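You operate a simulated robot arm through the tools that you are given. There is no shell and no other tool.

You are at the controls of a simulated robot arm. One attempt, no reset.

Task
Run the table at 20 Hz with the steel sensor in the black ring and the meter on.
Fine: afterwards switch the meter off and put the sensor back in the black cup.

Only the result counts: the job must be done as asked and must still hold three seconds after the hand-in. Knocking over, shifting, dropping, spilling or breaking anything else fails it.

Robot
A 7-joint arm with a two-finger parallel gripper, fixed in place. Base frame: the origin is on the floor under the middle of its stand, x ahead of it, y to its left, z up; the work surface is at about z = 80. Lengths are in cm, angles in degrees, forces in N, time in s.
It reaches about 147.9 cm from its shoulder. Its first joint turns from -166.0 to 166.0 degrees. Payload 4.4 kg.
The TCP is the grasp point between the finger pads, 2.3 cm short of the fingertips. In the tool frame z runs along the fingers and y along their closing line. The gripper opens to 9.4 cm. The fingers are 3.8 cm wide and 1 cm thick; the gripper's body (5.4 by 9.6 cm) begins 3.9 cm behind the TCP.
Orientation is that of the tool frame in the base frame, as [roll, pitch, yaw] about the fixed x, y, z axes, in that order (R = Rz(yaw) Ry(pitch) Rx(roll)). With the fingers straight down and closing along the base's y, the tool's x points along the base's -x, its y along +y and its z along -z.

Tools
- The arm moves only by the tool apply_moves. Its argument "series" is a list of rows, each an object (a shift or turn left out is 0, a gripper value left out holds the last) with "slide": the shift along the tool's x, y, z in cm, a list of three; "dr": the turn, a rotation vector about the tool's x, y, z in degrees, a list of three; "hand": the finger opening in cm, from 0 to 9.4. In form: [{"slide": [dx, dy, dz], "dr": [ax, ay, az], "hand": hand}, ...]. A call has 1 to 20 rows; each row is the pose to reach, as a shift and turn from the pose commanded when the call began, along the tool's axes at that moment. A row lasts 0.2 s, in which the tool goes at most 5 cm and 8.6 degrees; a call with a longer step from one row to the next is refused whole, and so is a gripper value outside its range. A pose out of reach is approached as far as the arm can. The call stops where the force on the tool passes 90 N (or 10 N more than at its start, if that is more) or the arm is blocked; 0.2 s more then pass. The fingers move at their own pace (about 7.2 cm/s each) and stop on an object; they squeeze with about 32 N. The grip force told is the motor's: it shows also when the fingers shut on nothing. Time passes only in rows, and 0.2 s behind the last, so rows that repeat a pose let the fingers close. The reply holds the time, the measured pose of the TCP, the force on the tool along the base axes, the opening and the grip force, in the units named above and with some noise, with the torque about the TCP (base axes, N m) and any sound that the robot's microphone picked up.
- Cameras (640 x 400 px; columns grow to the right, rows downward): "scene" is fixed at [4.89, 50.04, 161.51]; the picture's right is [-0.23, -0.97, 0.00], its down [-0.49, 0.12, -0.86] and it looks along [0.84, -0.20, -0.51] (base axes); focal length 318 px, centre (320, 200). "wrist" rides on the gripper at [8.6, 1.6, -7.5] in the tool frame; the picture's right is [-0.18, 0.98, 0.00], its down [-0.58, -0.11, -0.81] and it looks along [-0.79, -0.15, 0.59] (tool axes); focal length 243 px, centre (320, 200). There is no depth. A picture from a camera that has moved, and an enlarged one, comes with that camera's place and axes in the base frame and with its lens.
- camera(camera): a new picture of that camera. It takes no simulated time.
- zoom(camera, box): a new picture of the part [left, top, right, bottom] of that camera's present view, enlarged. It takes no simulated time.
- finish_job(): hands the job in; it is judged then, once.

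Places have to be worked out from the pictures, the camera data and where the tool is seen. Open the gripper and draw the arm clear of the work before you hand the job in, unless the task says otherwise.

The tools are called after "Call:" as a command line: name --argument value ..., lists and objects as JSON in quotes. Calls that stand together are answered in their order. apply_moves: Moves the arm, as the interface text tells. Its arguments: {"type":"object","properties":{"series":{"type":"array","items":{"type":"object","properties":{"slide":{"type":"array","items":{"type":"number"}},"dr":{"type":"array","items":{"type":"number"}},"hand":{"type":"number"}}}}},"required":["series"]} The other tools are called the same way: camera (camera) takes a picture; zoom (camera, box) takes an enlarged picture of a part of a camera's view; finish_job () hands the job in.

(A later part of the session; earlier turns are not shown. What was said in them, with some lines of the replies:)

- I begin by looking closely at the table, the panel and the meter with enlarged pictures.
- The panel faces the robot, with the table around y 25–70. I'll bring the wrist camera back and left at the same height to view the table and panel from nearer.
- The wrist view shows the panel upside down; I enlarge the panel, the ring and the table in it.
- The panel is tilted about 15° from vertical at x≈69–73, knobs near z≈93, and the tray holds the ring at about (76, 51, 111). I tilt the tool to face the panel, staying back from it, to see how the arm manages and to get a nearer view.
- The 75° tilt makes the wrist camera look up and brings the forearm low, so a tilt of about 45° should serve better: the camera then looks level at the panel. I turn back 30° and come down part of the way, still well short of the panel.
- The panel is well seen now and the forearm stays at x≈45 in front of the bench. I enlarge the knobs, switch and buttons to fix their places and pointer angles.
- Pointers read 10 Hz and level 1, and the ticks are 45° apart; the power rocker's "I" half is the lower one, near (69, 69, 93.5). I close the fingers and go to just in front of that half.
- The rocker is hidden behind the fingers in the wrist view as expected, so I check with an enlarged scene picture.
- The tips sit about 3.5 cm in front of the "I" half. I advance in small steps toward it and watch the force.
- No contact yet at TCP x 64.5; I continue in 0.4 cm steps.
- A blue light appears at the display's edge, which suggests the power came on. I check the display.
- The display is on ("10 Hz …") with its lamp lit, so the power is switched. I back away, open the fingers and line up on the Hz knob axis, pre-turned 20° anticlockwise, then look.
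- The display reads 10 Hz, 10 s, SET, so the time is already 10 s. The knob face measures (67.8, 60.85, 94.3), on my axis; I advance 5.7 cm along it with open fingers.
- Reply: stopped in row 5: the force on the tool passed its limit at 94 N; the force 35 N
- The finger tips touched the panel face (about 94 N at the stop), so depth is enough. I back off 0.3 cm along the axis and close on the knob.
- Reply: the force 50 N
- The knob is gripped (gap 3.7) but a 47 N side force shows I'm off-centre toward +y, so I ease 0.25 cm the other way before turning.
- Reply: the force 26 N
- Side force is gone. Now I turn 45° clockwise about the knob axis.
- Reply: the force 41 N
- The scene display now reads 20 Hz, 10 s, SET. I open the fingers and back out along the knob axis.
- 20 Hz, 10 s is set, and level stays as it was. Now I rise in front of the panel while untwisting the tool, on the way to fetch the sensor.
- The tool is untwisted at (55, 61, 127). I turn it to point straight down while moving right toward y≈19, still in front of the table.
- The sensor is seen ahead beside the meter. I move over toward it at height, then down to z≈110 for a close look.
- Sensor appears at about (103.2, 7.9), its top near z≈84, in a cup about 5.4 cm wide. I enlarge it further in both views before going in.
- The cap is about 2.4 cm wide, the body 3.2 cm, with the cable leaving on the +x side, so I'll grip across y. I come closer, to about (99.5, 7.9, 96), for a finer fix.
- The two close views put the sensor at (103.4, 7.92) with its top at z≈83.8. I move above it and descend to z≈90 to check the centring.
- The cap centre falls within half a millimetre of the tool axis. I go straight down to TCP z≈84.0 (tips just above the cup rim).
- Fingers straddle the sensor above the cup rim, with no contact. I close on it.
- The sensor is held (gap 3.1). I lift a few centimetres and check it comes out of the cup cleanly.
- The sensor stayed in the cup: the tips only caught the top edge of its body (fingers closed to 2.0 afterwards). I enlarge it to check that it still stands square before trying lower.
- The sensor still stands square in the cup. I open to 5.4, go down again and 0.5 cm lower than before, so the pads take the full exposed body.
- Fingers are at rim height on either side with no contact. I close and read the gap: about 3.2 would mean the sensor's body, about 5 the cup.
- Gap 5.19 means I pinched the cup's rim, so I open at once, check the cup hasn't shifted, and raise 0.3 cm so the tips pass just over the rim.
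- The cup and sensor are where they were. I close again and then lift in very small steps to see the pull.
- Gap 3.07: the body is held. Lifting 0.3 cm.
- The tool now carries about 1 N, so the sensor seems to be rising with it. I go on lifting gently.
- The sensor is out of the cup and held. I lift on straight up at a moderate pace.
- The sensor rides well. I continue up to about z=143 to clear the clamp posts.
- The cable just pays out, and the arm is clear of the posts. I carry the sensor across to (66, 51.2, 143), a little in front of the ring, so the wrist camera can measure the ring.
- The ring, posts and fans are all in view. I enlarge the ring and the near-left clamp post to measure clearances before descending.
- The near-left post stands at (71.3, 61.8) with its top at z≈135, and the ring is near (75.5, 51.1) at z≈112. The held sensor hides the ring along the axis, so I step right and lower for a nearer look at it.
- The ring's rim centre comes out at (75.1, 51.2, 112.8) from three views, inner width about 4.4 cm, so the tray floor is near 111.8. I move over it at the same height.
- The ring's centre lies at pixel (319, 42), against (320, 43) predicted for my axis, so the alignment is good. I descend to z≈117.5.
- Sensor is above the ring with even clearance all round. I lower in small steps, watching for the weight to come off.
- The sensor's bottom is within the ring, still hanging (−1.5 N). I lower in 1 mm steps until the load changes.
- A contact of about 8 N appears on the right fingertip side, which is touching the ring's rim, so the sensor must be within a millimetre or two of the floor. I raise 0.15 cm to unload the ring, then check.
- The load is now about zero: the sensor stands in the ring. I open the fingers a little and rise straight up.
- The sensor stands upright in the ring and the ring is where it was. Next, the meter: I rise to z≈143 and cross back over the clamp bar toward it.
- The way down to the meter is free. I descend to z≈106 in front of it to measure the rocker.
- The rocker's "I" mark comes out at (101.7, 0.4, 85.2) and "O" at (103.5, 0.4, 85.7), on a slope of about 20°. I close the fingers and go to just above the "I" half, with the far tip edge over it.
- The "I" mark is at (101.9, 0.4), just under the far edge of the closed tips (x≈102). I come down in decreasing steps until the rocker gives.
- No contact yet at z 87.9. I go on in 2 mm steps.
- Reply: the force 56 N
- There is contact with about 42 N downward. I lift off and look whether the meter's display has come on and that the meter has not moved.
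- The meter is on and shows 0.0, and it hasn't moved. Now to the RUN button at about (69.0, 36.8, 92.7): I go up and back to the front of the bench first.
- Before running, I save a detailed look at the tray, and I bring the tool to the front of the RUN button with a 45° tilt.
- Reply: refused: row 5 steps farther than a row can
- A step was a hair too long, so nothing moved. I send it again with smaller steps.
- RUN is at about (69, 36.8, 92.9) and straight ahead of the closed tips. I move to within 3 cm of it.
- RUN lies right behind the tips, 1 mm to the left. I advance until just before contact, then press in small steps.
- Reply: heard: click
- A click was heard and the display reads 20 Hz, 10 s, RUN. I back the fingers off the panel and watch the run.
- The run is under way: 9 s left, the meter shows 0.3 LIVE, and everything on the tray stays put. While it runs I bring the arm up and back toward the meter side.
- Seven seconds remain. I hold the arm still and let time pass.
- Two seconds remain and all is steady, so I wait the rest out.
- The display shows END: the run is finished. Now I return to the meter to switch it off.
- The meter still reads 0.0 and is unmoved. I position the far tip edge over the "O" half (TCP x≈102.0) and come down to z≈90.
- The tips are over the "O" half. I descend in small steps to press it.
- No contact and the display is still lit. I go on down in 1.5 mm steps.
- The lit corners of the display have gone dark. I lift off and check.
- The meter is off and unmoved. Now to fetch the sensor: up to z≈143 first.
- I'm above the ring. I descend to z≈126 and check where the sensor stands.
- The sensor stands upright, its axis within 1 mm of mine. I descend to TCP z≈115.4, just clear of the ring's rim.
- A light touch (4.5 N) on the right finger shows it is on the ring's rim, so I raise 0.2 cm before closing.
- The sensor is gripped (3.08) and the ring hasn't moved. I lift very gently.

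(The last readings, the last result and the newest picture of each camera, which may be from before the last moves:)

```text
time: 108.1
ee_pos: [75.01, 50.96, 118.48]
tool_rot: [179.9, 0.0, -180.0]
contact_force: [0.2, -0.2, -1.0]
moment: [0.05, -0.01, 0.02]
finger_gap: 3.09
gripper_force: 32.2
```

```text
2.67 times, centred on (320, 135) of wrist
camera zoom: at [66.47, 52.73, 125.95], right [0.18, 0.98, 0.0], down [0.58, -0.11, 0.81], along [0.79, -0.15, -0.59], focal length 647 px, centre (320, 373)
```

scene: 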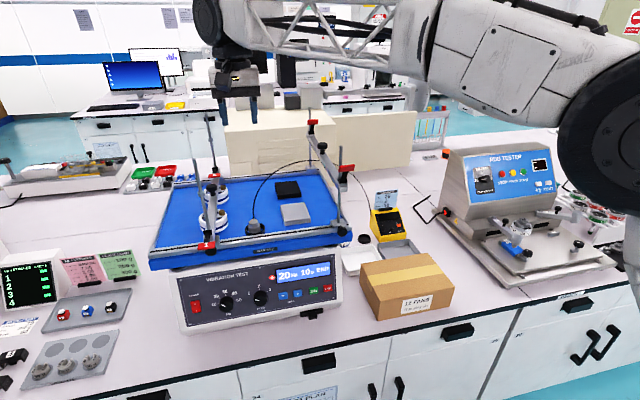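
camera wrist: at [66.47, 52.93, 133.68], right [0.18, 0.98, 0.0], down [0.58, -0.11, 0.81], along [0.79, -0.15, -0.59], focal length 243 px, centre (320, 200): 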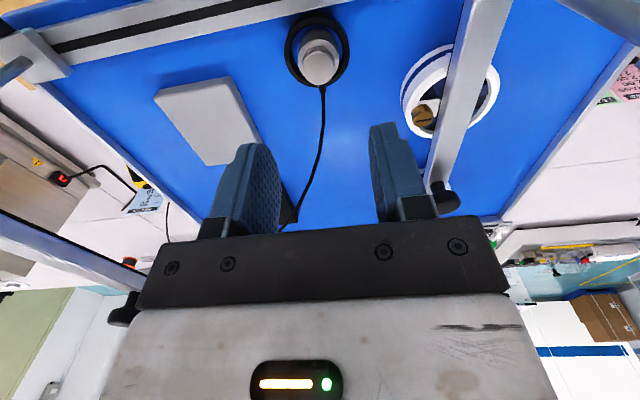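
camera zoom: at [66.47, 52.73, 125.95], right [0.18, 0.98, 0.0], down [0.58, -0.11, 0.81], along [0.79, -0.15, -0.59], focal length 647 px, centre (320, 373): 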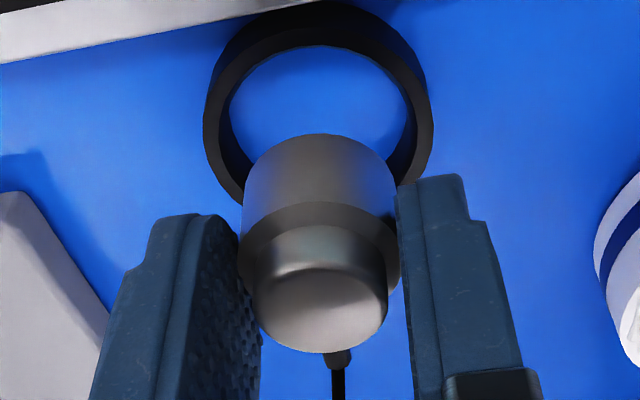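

The sensor is out of the ring, which stayed in place. I lift on gently to z≈143.

Call:
apply_moves --series '[{"slide": [0, 0, -0.5]}, {"slide": [0, 0, -1.3]}, {"slide": [0, 0, -2.5]}, {"slide": [0, 0, -4]}, {"slide": [0, 0, -5.7]}, {"slide": [0, 0, -7.5]}, {"slide": [0, 0, -9.3]}, {"slide": [0, 0, -11.1]}, {"slide": [0, 0, -12.9]}, {"slide": [0, 0, -14.7]}, {"slide": [0, 0, -16.5]}, {"slide": [0, 0, -18.3]}, {"slide": [0, 0, -20]}, {"slide": [0, 0, -21.6]}, {"slide": [0, 0, -22.9]}, {"slide": [0, 0, -23.9]}, {"slide": [0, 0, -24.5]}, {"slide": [0, 0, -24.7]}]'

Call:
camera --camera "wrist"

```text
time: 111.9
ee_pos: [75.13, 51.02, 143.21]
tool_rot: [-180.0, -0.1, -180.0]
contact_force: [0.6, 0.9, -2.0]
moment: [-0.01, -0.02, 0.0]
finger_gap: 3.08
gripper_force: 32.2
```

```text
taken
camera wrist: at [66.51, 52.75, 150.65], right [0.18, 0.98, 0.0], down [0.58, -0.11, 0.81], along [0.79, -0.15, -0.59], focal length 243 px, centre (320, 200)
```

wrist: 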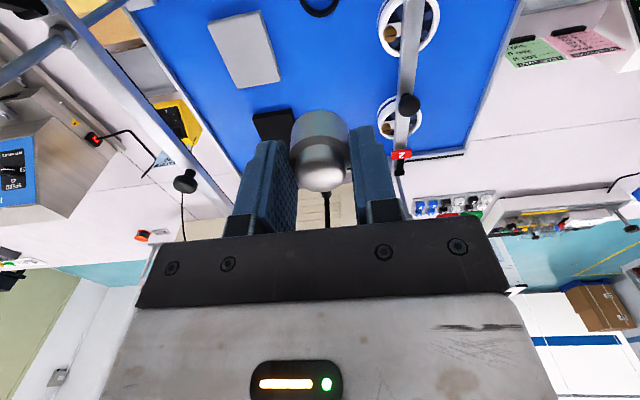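

The sensor is held firmly at z 143. I carry it back across to above the cup.

Call:
apply_moves --series '[{"slide": [-0.33, -0.5, 0]}, {"slide": [-0.99, -1.51, 0]}, {"slide": [-1.97, -3.01, 0]}, {"slide": [-3.29, -5.02, 0]}, {"slide": [-4.88, -7.45, 0]}, {"slide": [-6.58, -10.04, 0]}, {"slide": [-8.27, -12.64, 0]}, {"slide": [-9.97, -15.23, 0]}, {"slide": [-11.67, -17.83, 0]}, {"slide": [-13.37, -20.42, 0]}, {"slide": [-15.07, -23.02, 0]}, {"slide": [-16.77, -25.61, 0]}, {"slide": [-18.47, -28.21, 0]}, {"slide": [-20.17, -30.8, 0]}, {"slide": [-21.87, -33.4, 0]}, {"slide": [-23.56, -35.99, 0]}, {"slide": [-25.21, -38.5, 0]}, {"slide": [-26.63, -40.68, 0]}, {"slide": [-27.73, -42.35, 0]}, {"slide": [-28.3, -43.2, 0]}]'

Call:
camera --camera "scene"

```text
time: 116.1
ee_pos: [103.35, 7.75, 143.07]
tool_rot: [-180.0, -0.1, 180.0]
contact_force: [0.0, 0.0, -0.4]
moment: [0.04, 0.0, 0.02]
finger_gap: 3.09
gripper_force: 31.2
```

```text
taken
```

scene: 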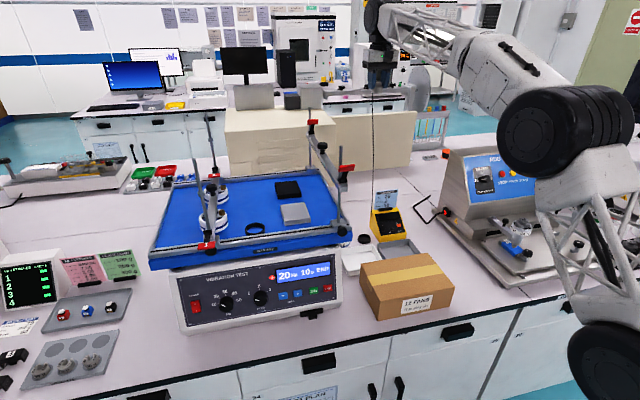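

Gap 3.09: still held, and above the cup. I go down gently toward z≈100.

Call:
apply_moves --series '[{"slide": [0, 0, 0.6]}, {"slide": [0, 0, 1.8]}, {"slide": [0, 0, 3.6]}, {"slide": [0, 0, 6]}, {"slide": [0, 0, 8.6]}, {"slide": [0, 0, 11.3]}, {"slide": [0, 0, 14]}, {"slide": [0, 0, 16.7]}, {"slide": [0, 0, 19.4]}, {"slide": [0, 0, 22.1]}, {"slide": [0, 0, 24.8]}, {"slide": [0, 0, 27.5]}, {"slide": [0, 0, 30.2]}, {"slide": [0, 0, 32.9]}, {"slide": [0, 0, 35.6]}, {"slide": [0, 0, 38.2]}, {"slide": [0, 0, 40.4]}, {"slide": [0, 0, 42]}, {"slide": [0, 0, 43]}, {"slide": [0, 0, 43]}]'

Call:
camera --camera "wrist"

Call:
zoom --camera "wrist" --box '[240, 0, 400, 120]'

Call:
zoom --camera "scene" --box '[330, 170, 410, 250]'

```text
time: 120.3
ee_pos: [103.32, 7.84, 100.13]
tool_rot: [180.0, -0.1, -180.0]
contact_force: [0.3, -0.2, -0.7]
moment: [-0.04, 0.0, 0.01]
finger_gap: 3.08
gripper_force: 31.9
```

```text
taken
camera wrist: at [94.76, 9.55, 107.55], right [0.18, 0.98, 0.0], down [0.58, -0.11, 0.81], along [0.79, -0.15, -0.59], focal length 243 px, centre (320, 200)
```

wrist: 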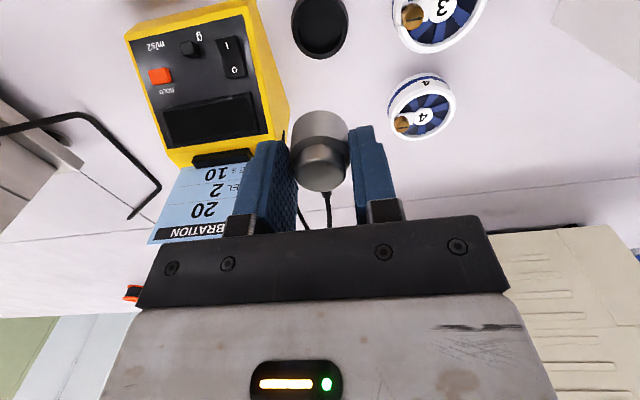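

```text
3.33 times, centred on (320, 60) of wrist
camera zoom: at [94.76, 9.55, 107.55], right [0.18, 0.98, 0.0], down [0.58, -0.11, 0.81], along [0.79, -0.15, -0.59], focal length 809 px, centre (320, 667)
```

zoom: 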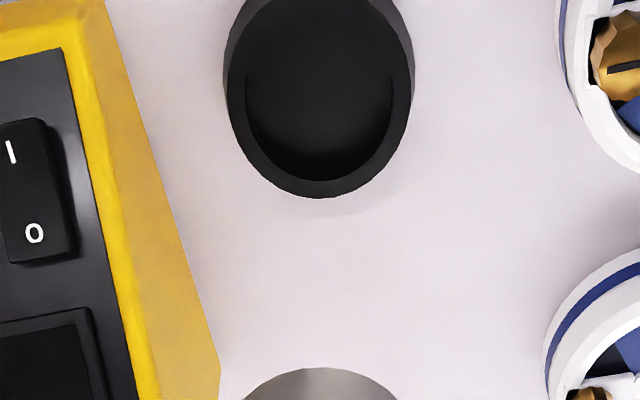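

```text
5.00 times, centred on (370, 210) of scene
camera zoom: at [4.89, 50.04, 161.51], right [-0.23, -0.97, 0.0], down [-0.49, 0.12, -0.86], along [0.84, -0.2, -0.51], focal length 1588 px, centre (70, 150)
```

zoom: 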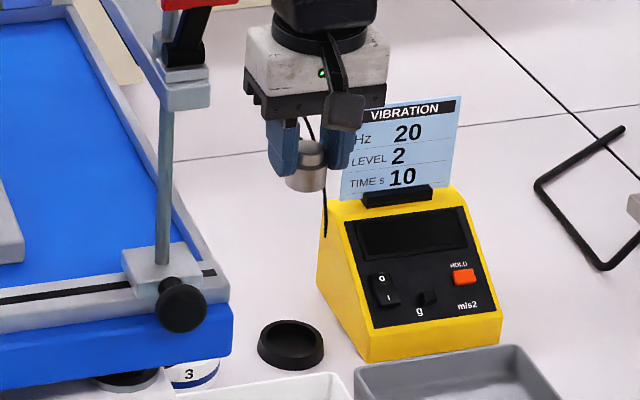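

The meter is dark and the cup is empty below. The near rim is cut off in this view, so I step back 5 cm in x to measure the cup's centre fully.

Call:
apply_moves --series '[{"slide": [0.8, 0, 0]}, {"slide": [2.3, 0, 0]}, {"slide": [3.9, 0, 0]}, {"slide": [5, 0, 0]}, {"slide": [5, 0, 0]}]'

Call:
zoom --camera "wrist" --box '[240, 0, 400, 120]'

```text
time: 121.5
ee_pos: [98.41, 7.85, 100.18]
tool_rot: [180.0, -0.1, -180.0]
contact_force: [-0.2, 0.6, -1.1]
moment: [0.0, 0.0, 0.01]
finger_gap: 3.07
gripper_force: 31.7
```

```text
3.33 times, centred on (320, 60) of wrist
camera zoom: at [89.73, 9.56, 107.55], right [0.18, 0.98, 0.0], down [0.58, -0.11, 0.81], along [0.79, -0.15, -0.59], focal length 809 px, centre (320, 667)
```

zoom: 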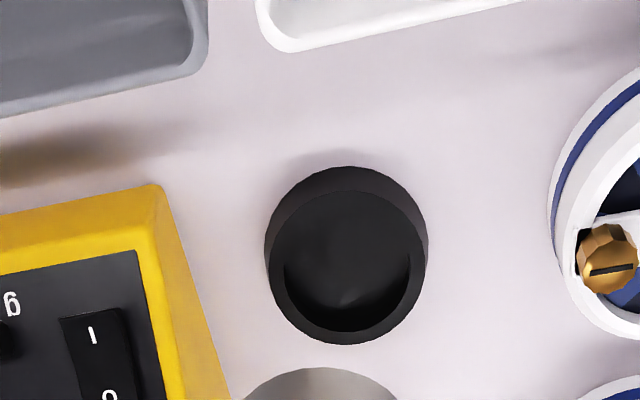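

The rim's centre comes out at about (103.55, 7.85). I move back over it and descend to z≈88 to check before inserting.

Call:
apply_moves --series '[{"slide": [-0.8, 0, 0]}, {"slide": [-2.3, 0, 0]}, {"slide": [-4, 0, 0]}, {"slide": [-5.1, 0, 0]}, {"slide": [-5.1, 0, 0.8]}, {"slide": [-5.1, 0, 2.5]}, {"slide": [-5.1, 0, 4.5]}, {"slide": [-5.1, 0, 6.5]}, {"slide": [-5.1, 0, 8.5]}, {"slide": [-5.1, 0, 10.3]}, {"slide": [-5.1, 0, 11.5]}, {"slide": [-5.1, 0, 12]}, {"slide": [-5.1, 0, 12]}]'

Call:
zoom --camera "wrist" --box '[220, 40, 420, 190]'

Call:
zoom --camera "scene" --box '[340, 200, 390, 250]'

```text
time: 124.3
ee_pos: [103.42, 7.75, 88.08]
tool_rot: [179.9, 0.1, -180.0]
contact_force: [0.1, -0.5, -1.2]
moment: [0.01, -0.01, 0.02]
finger_gap: 3.08
gripper_force: 32.9
```

```text
2.67 times, centred on (320, 115) of wrist
camera zoom: at [94.83, 9.56, 95.56], right [0.18, 0.98, 0.0], down [0.58, -0.11, 0.81], along [0.79, -0.15, -0.59], focal length 647 px, centre (320, 427)
```

zoom: 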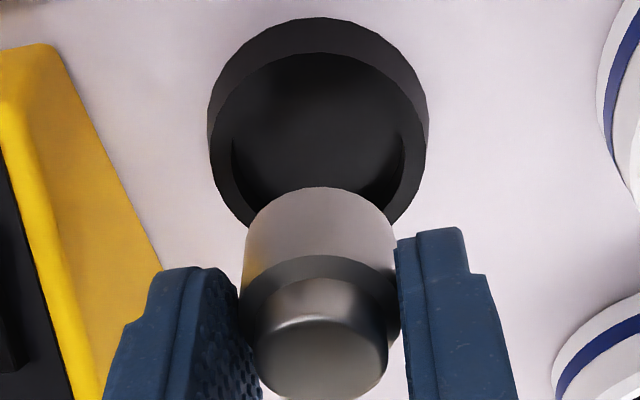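

```text
8.00 times, centred on (365, 225) of scene
camera zoom: at [4.89, 50.04, 161.51], right [-0.23, -0.97, 0.0], down [-0.49, 0.12, -0.86], along [0.84, -0.2, -0.51], focal length 2540 px, centre (-40, 0)
```

zoom: 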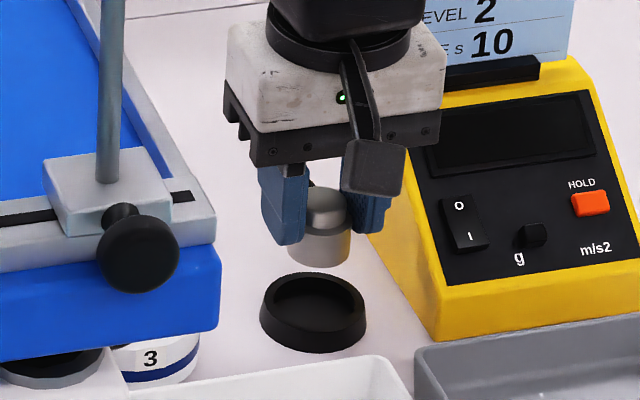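

The cup's centre now reads (103.65, 7.87), about 1.5 mm further in x than the sensor, well inside the 5 mm play. I shift 1 mm and lower into the cup.

Call:
apply_moves --series '[{"slide": [-0.12, 0.05, 0.6]}, {"slide": [-0.12, 0.05, 1.4]}, {"slide": [-0.12, 0.05, 2.3]}, {"slide": [-0.12, 0.05, 3]}, {"slide": [-0.12, 0.05, 3.5]}, {"slide": [-0.12, 0.05, 3.7]}, {"slide": [-0.12, 0.05, 3.7]}]'

Call:
zoom --camera "wrist" --box '[220, 40, 420, 190]'

Call:
zoom --camera "scene" --box '[340, 200, 390, 250]'

```text
time: 125.9
ee_pos: [103.53, 7.95, 84.37]
tool_rot: [180.0, -0.1, -180.0]
contact_force: [0.9, -0.8, -1.8]
moment: [0.02, -0.03, 0.01]
finger_gap: 3.09
gripper_force: 32.1
```

```text
2.67 times, centred on (320, 115) of wrist
camera zoom: at [94.93, 9.64, 91.88], right [0.18, 0.98, 0.0], down [0.58, -0.11, 0.81], along [0.79, -0.15, -0.59], focal length 647 px, centre (320, 427)
```

zoom: 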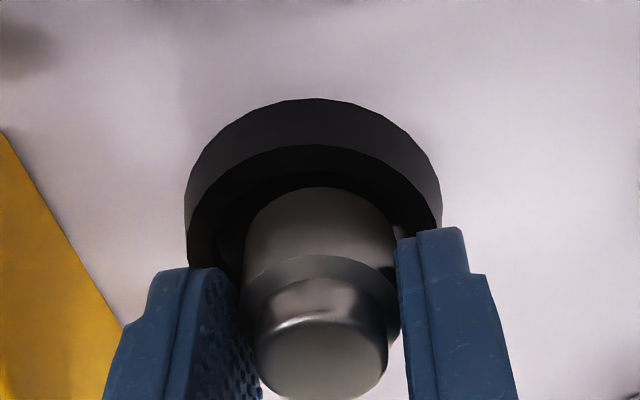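

```text
8.00 times, centred on (365, 225) of scene
camera zoom: at [4.89, 50.04, 161.51], right [-0.23, -0.97, 0.0], down [-0.49, 0.12, -0.86], along [0.84, -0.2, -0.51], focal length 2540 px, centre (-40, 0)
```

zoom: 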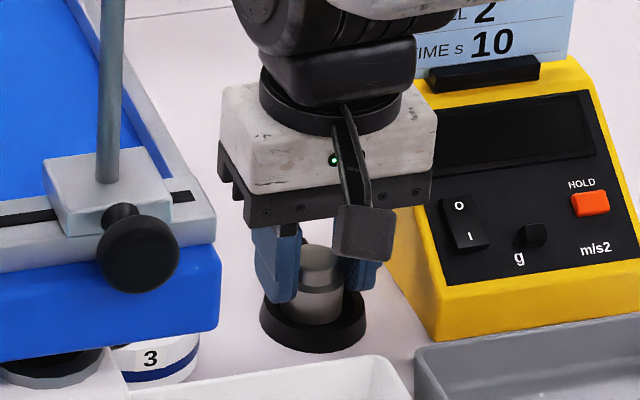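

The sensor's foot is inside the cup. I lower in 1 mm steps until it rests.

Call:
apply_moves --series '[{"slide": [0, 0, 0.1]}, {"slide": [0, 0, 0.2]}, {"slide": [0, 0, 0.3]}]'

```text
time: 126.7
ee_pos: [103.39, 7.93, 84.23]
tool_rot: [179.9, 0.0, -180.0]
contact_force: [-0.3, 0.1, -1.2]
moment: [-0.04, 0.01, -0.01]
finger_gap: 3.06
gripper_force: 32.0
```

Still hanging, so I lower a little more.

Call:
apply_moves --series '[{"slide": [0, 0, 0.08]}, {"slide": [0, 0, 0.16]}]'

```text
time: 127.3
ee_pos: [103.5, 7.86, 83.97]
tool_rot: [180.0, -0.2, -180.0]
contact_force: [0.2, 0.8, -1.0]
moment: [-0.01, 0.02, -0.03]
finger_gap: 3.07
gripper_force: 31.6
```

Call:
apply_moves --series '[{"slide": [0, 0, 0.08]}, {"slide": [0, 0, 0.15]}]'

Call:
zoom --camera "scene" --box '[340, 205, 390, 245]'

```text
time: 127.9
ee_pos: [103.65, 7.88, 83.94]
tool_rot: [180.0, 0.2, 180.0]
contact_force: [-3.2, 0.8, 15.1]
moment: [-0.07, 0.23, 0.0]
finger_gap: 3.07
gripper_force: 32.1
```

```text
10.00 times, centred on (365, 225) of scene
camera zoom: at [4.89, 50.04, 161.51], right [-0.23, -0.97, 0.0], down [-0.49, 0.12, -0.86], along [0.84, -0.2, -0.51], focal length 3175 px, centre (-130, -50)
```

zoom: 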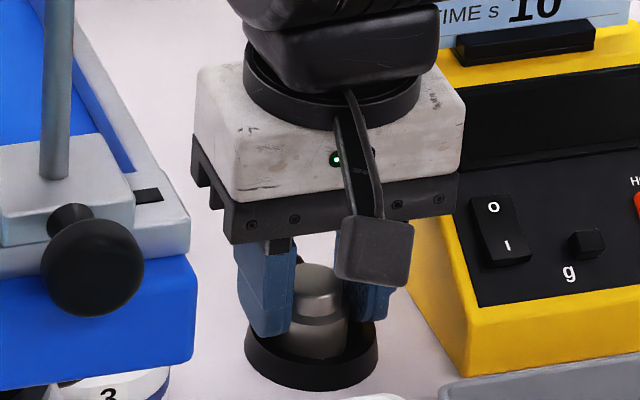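

The load has come up to 15 N at the centre: the sensor rests on the cup's floor. I relax 0.5 mm, open the fingers and rise straight up.

Call:
apply_moves --series '[{"slide": [0, 0, -0.06]}, {"slide": [0, 0, -0.06], "hand": 3.5}, {"slide": [0, 0, -0.06], "hand": 4.4}, {"slide": [0, 0, -0.06], "hand": 5}, {"slide": [0, 0, -0.5], "hand": 5}, {"slide": [0, 0, -1.5], "hand": 5}, {"slide": [0, 0, -3.5], "hand": 5}, {"slide": [0, 0, -6.5], "hand": 5}, {"slide": [0, 0, -8], "hand": 5}]'

Call:
camera --camera "wrist"

Call:
zoom --camera "scene" --box '[340, 205, 390, 245]'

Call:
zoom --camera "wrist" --box '[260, 10, 380, 130]'

```text
time: 129.9
ee_pos: [103.57, 7.94, 91.64]
tool_rot: [180.0, -0.1, 179.9]
contact_force: [-0.2, 0.6, -0.4]
moment: [0.0, 0.0, 0.0]
finger_gap: 4.97
gripper_force: 0.1
```

```text
taken
camera wrist: at [94.93, 9.6, 99.19], right [0.18, 0.98, 0.0], down [0.58, -0.11, 0.81], along [0.79, -0.15, -0.59], focal length 243 px, centre (320, 200)
```

wrist: 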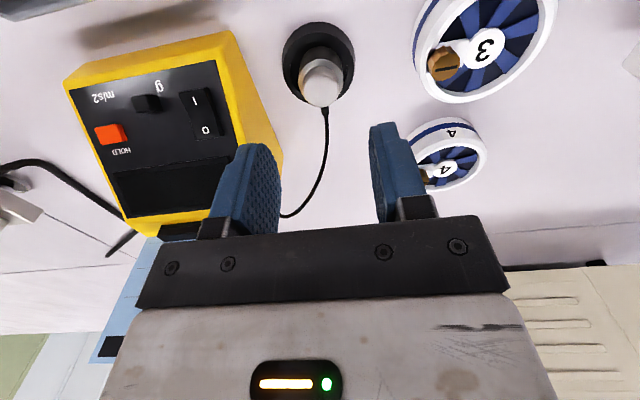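

```text
10.00 times, centred on (365, 225) of scene
camera zoom: at [4.89, 50.04, 161.51], right [-0.23, -0.97, 0.0], down [-0.49, 0.12, -0.86], along [0.84, -0.2, -0.51], focal length 3175 px, centre (-130, -50)
```

zoom: 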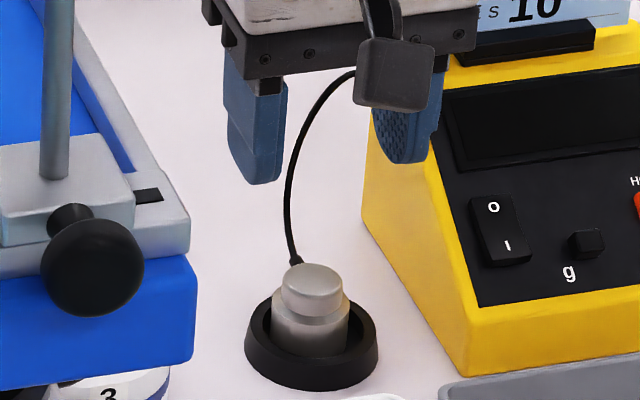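

```text
3.33 times, centred on (320, 70) of wrist
camera zoom: at [94.93, 9.6, 99.19], right [0.18, 0.98, 0.0], down [0.58, -0.11, 0.81], along [0.79, -0.15, -0.59], focal length 809 px, centre (320, 633)
```

zoom: 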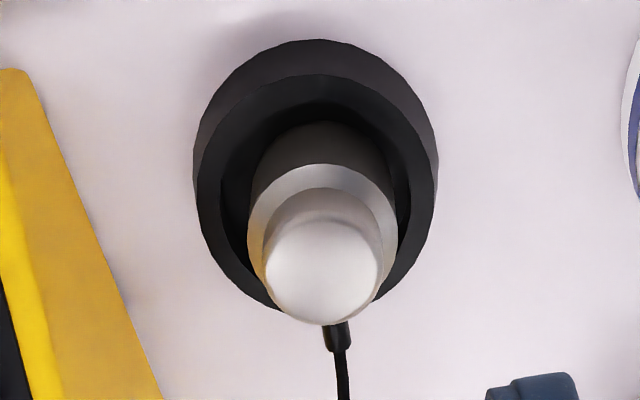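

The sensor stands square in the black cup, the meter is dark. I open up and draw the arm clear, up and back to about its starting place.

Call:
apply_moves --series '[{"slide": [0, 0, -4.5]}, {"slide": [0, 0, -9]}, {"slide": [0, 0, -13.5]}, {"slide": [0, 0, -18], "hand": 9}, {"slide": [1.5, 0.5, -22.5]}, {"slide": [3.5, 1.2, -27]}, {"slide": [5.5, 1.9, -31]}, {"slide": [7.5, 2.6, -35]}, {"slide": [9.5, 3.3, -39]}, {"slide": [12, 4, -42]}, {"slide": [15, 5, -44]}, {"slide": [16.3, 5.5, -44]}, {"slide": [16.3, 5.5, -44]}]'

Call:
camera --camera "scene"

Call:
zoom --camera "scene" --box '[150, 160, 430, 320]'

Call:
camera --camera "wrist"

Call:
zoom --camera "scene" --box '[340, 180, 430, 260]'

```text
time: 132.7
ee_pos: [87.36, 13.53, 135.88]
tool_rot: [180.0, -0.1, -179.9]
contact_force: [0.0, -0.3, 0.0]
moment: [-0.01, 0.02, -0.01]
finger_gap: 9.01
gripper_force: 0.1
```

```text
taken
```

scene: 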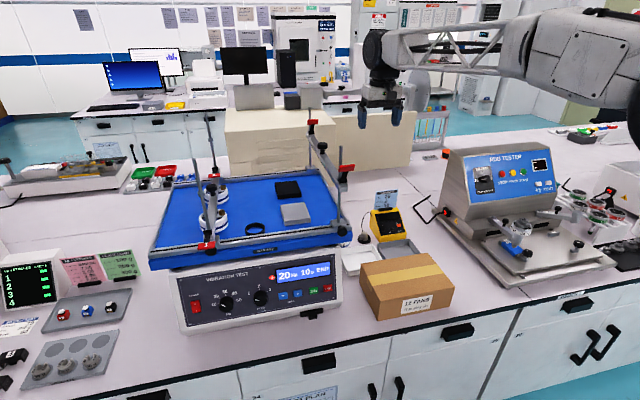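

```text
2.29 times, centred on (290, 240) of scene
camera zoom: at [4.89, 50.04, 161.51], right [-0.23, -0.97, 0.0], down [-0.49, 0.12, -0.86], along [0.84, -0.2, -0.51], focal length 726 px, centre (389, 109)
```

zoom: 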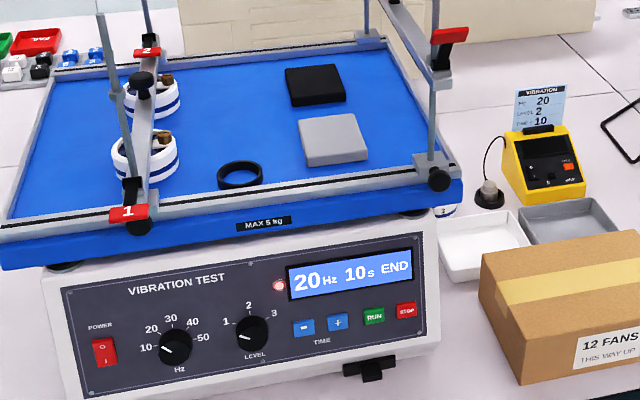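

```text
taken
camera wrist: at [78.71, 15.1, 143.31], right [0.18, 0.98, 0.0], down [0.58, -0.11, 0.81], along [0.79, -0.15, -0.59], focal length 243 px, centre (320, 200)
```

wrist: 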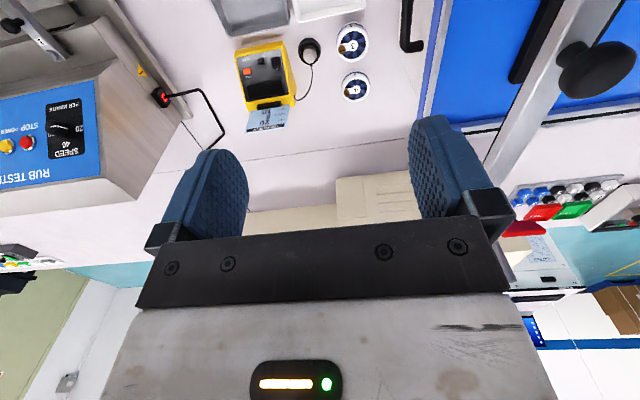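

```text
5.00 times, centred on (385, 220) of scene
camera zoom: at [4.89, 50.04, 161.51], right [-0.23, -0.97, 0.0], down [-0.49, 0.12, -0.86], along [0.84, -0.2, -0.51], focal length 1588 px, centre (-5, 100)
```

zoom: 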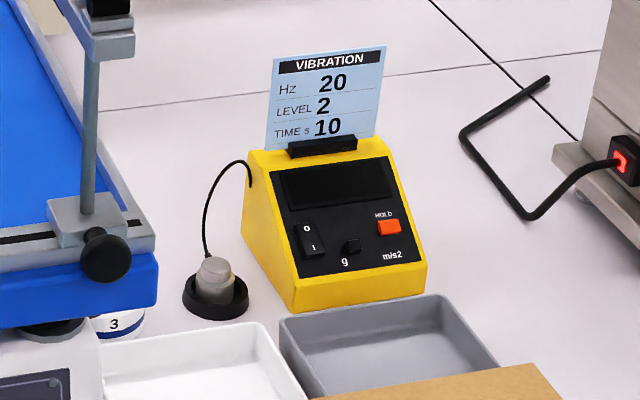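

The run ended at 20 Hz (display END). The meter is off, the sensor is back in the black cup, nothing else has moved, and the arm is clear with the gripper open, so I hand the job in.

Call:
finish_job

```text
The job is handed in.
```

The table ran at 20 Hz for 10 s, with the steel sensor in the black ring and the meter on. The display showed END when the run finished, and the meter read 0.3 LIVE during it. Afterwards I switched the meter off and put the sensor back in the black cup.

- **Level setting:** the card on the meter says Hz 20, level 2, time 10 s. You asked only for 20 Hz, so I left the level knob at 1, where it was. The time was already at 10 s.
- **Table left on:** the table's power is still on and its frequency knob is still at 20 Hz, because you didn't ask me to reset them.
- **Contacts along the way:** on the first try the sensor slipped out of the fingers and stayed in its cup. I also pinched the cup's rim once and touched the ring's rim lightly. In the pictures the cup, the ring and everything else stayed where they were.

I handed the job in with the gripper open and the arm clear of the work.
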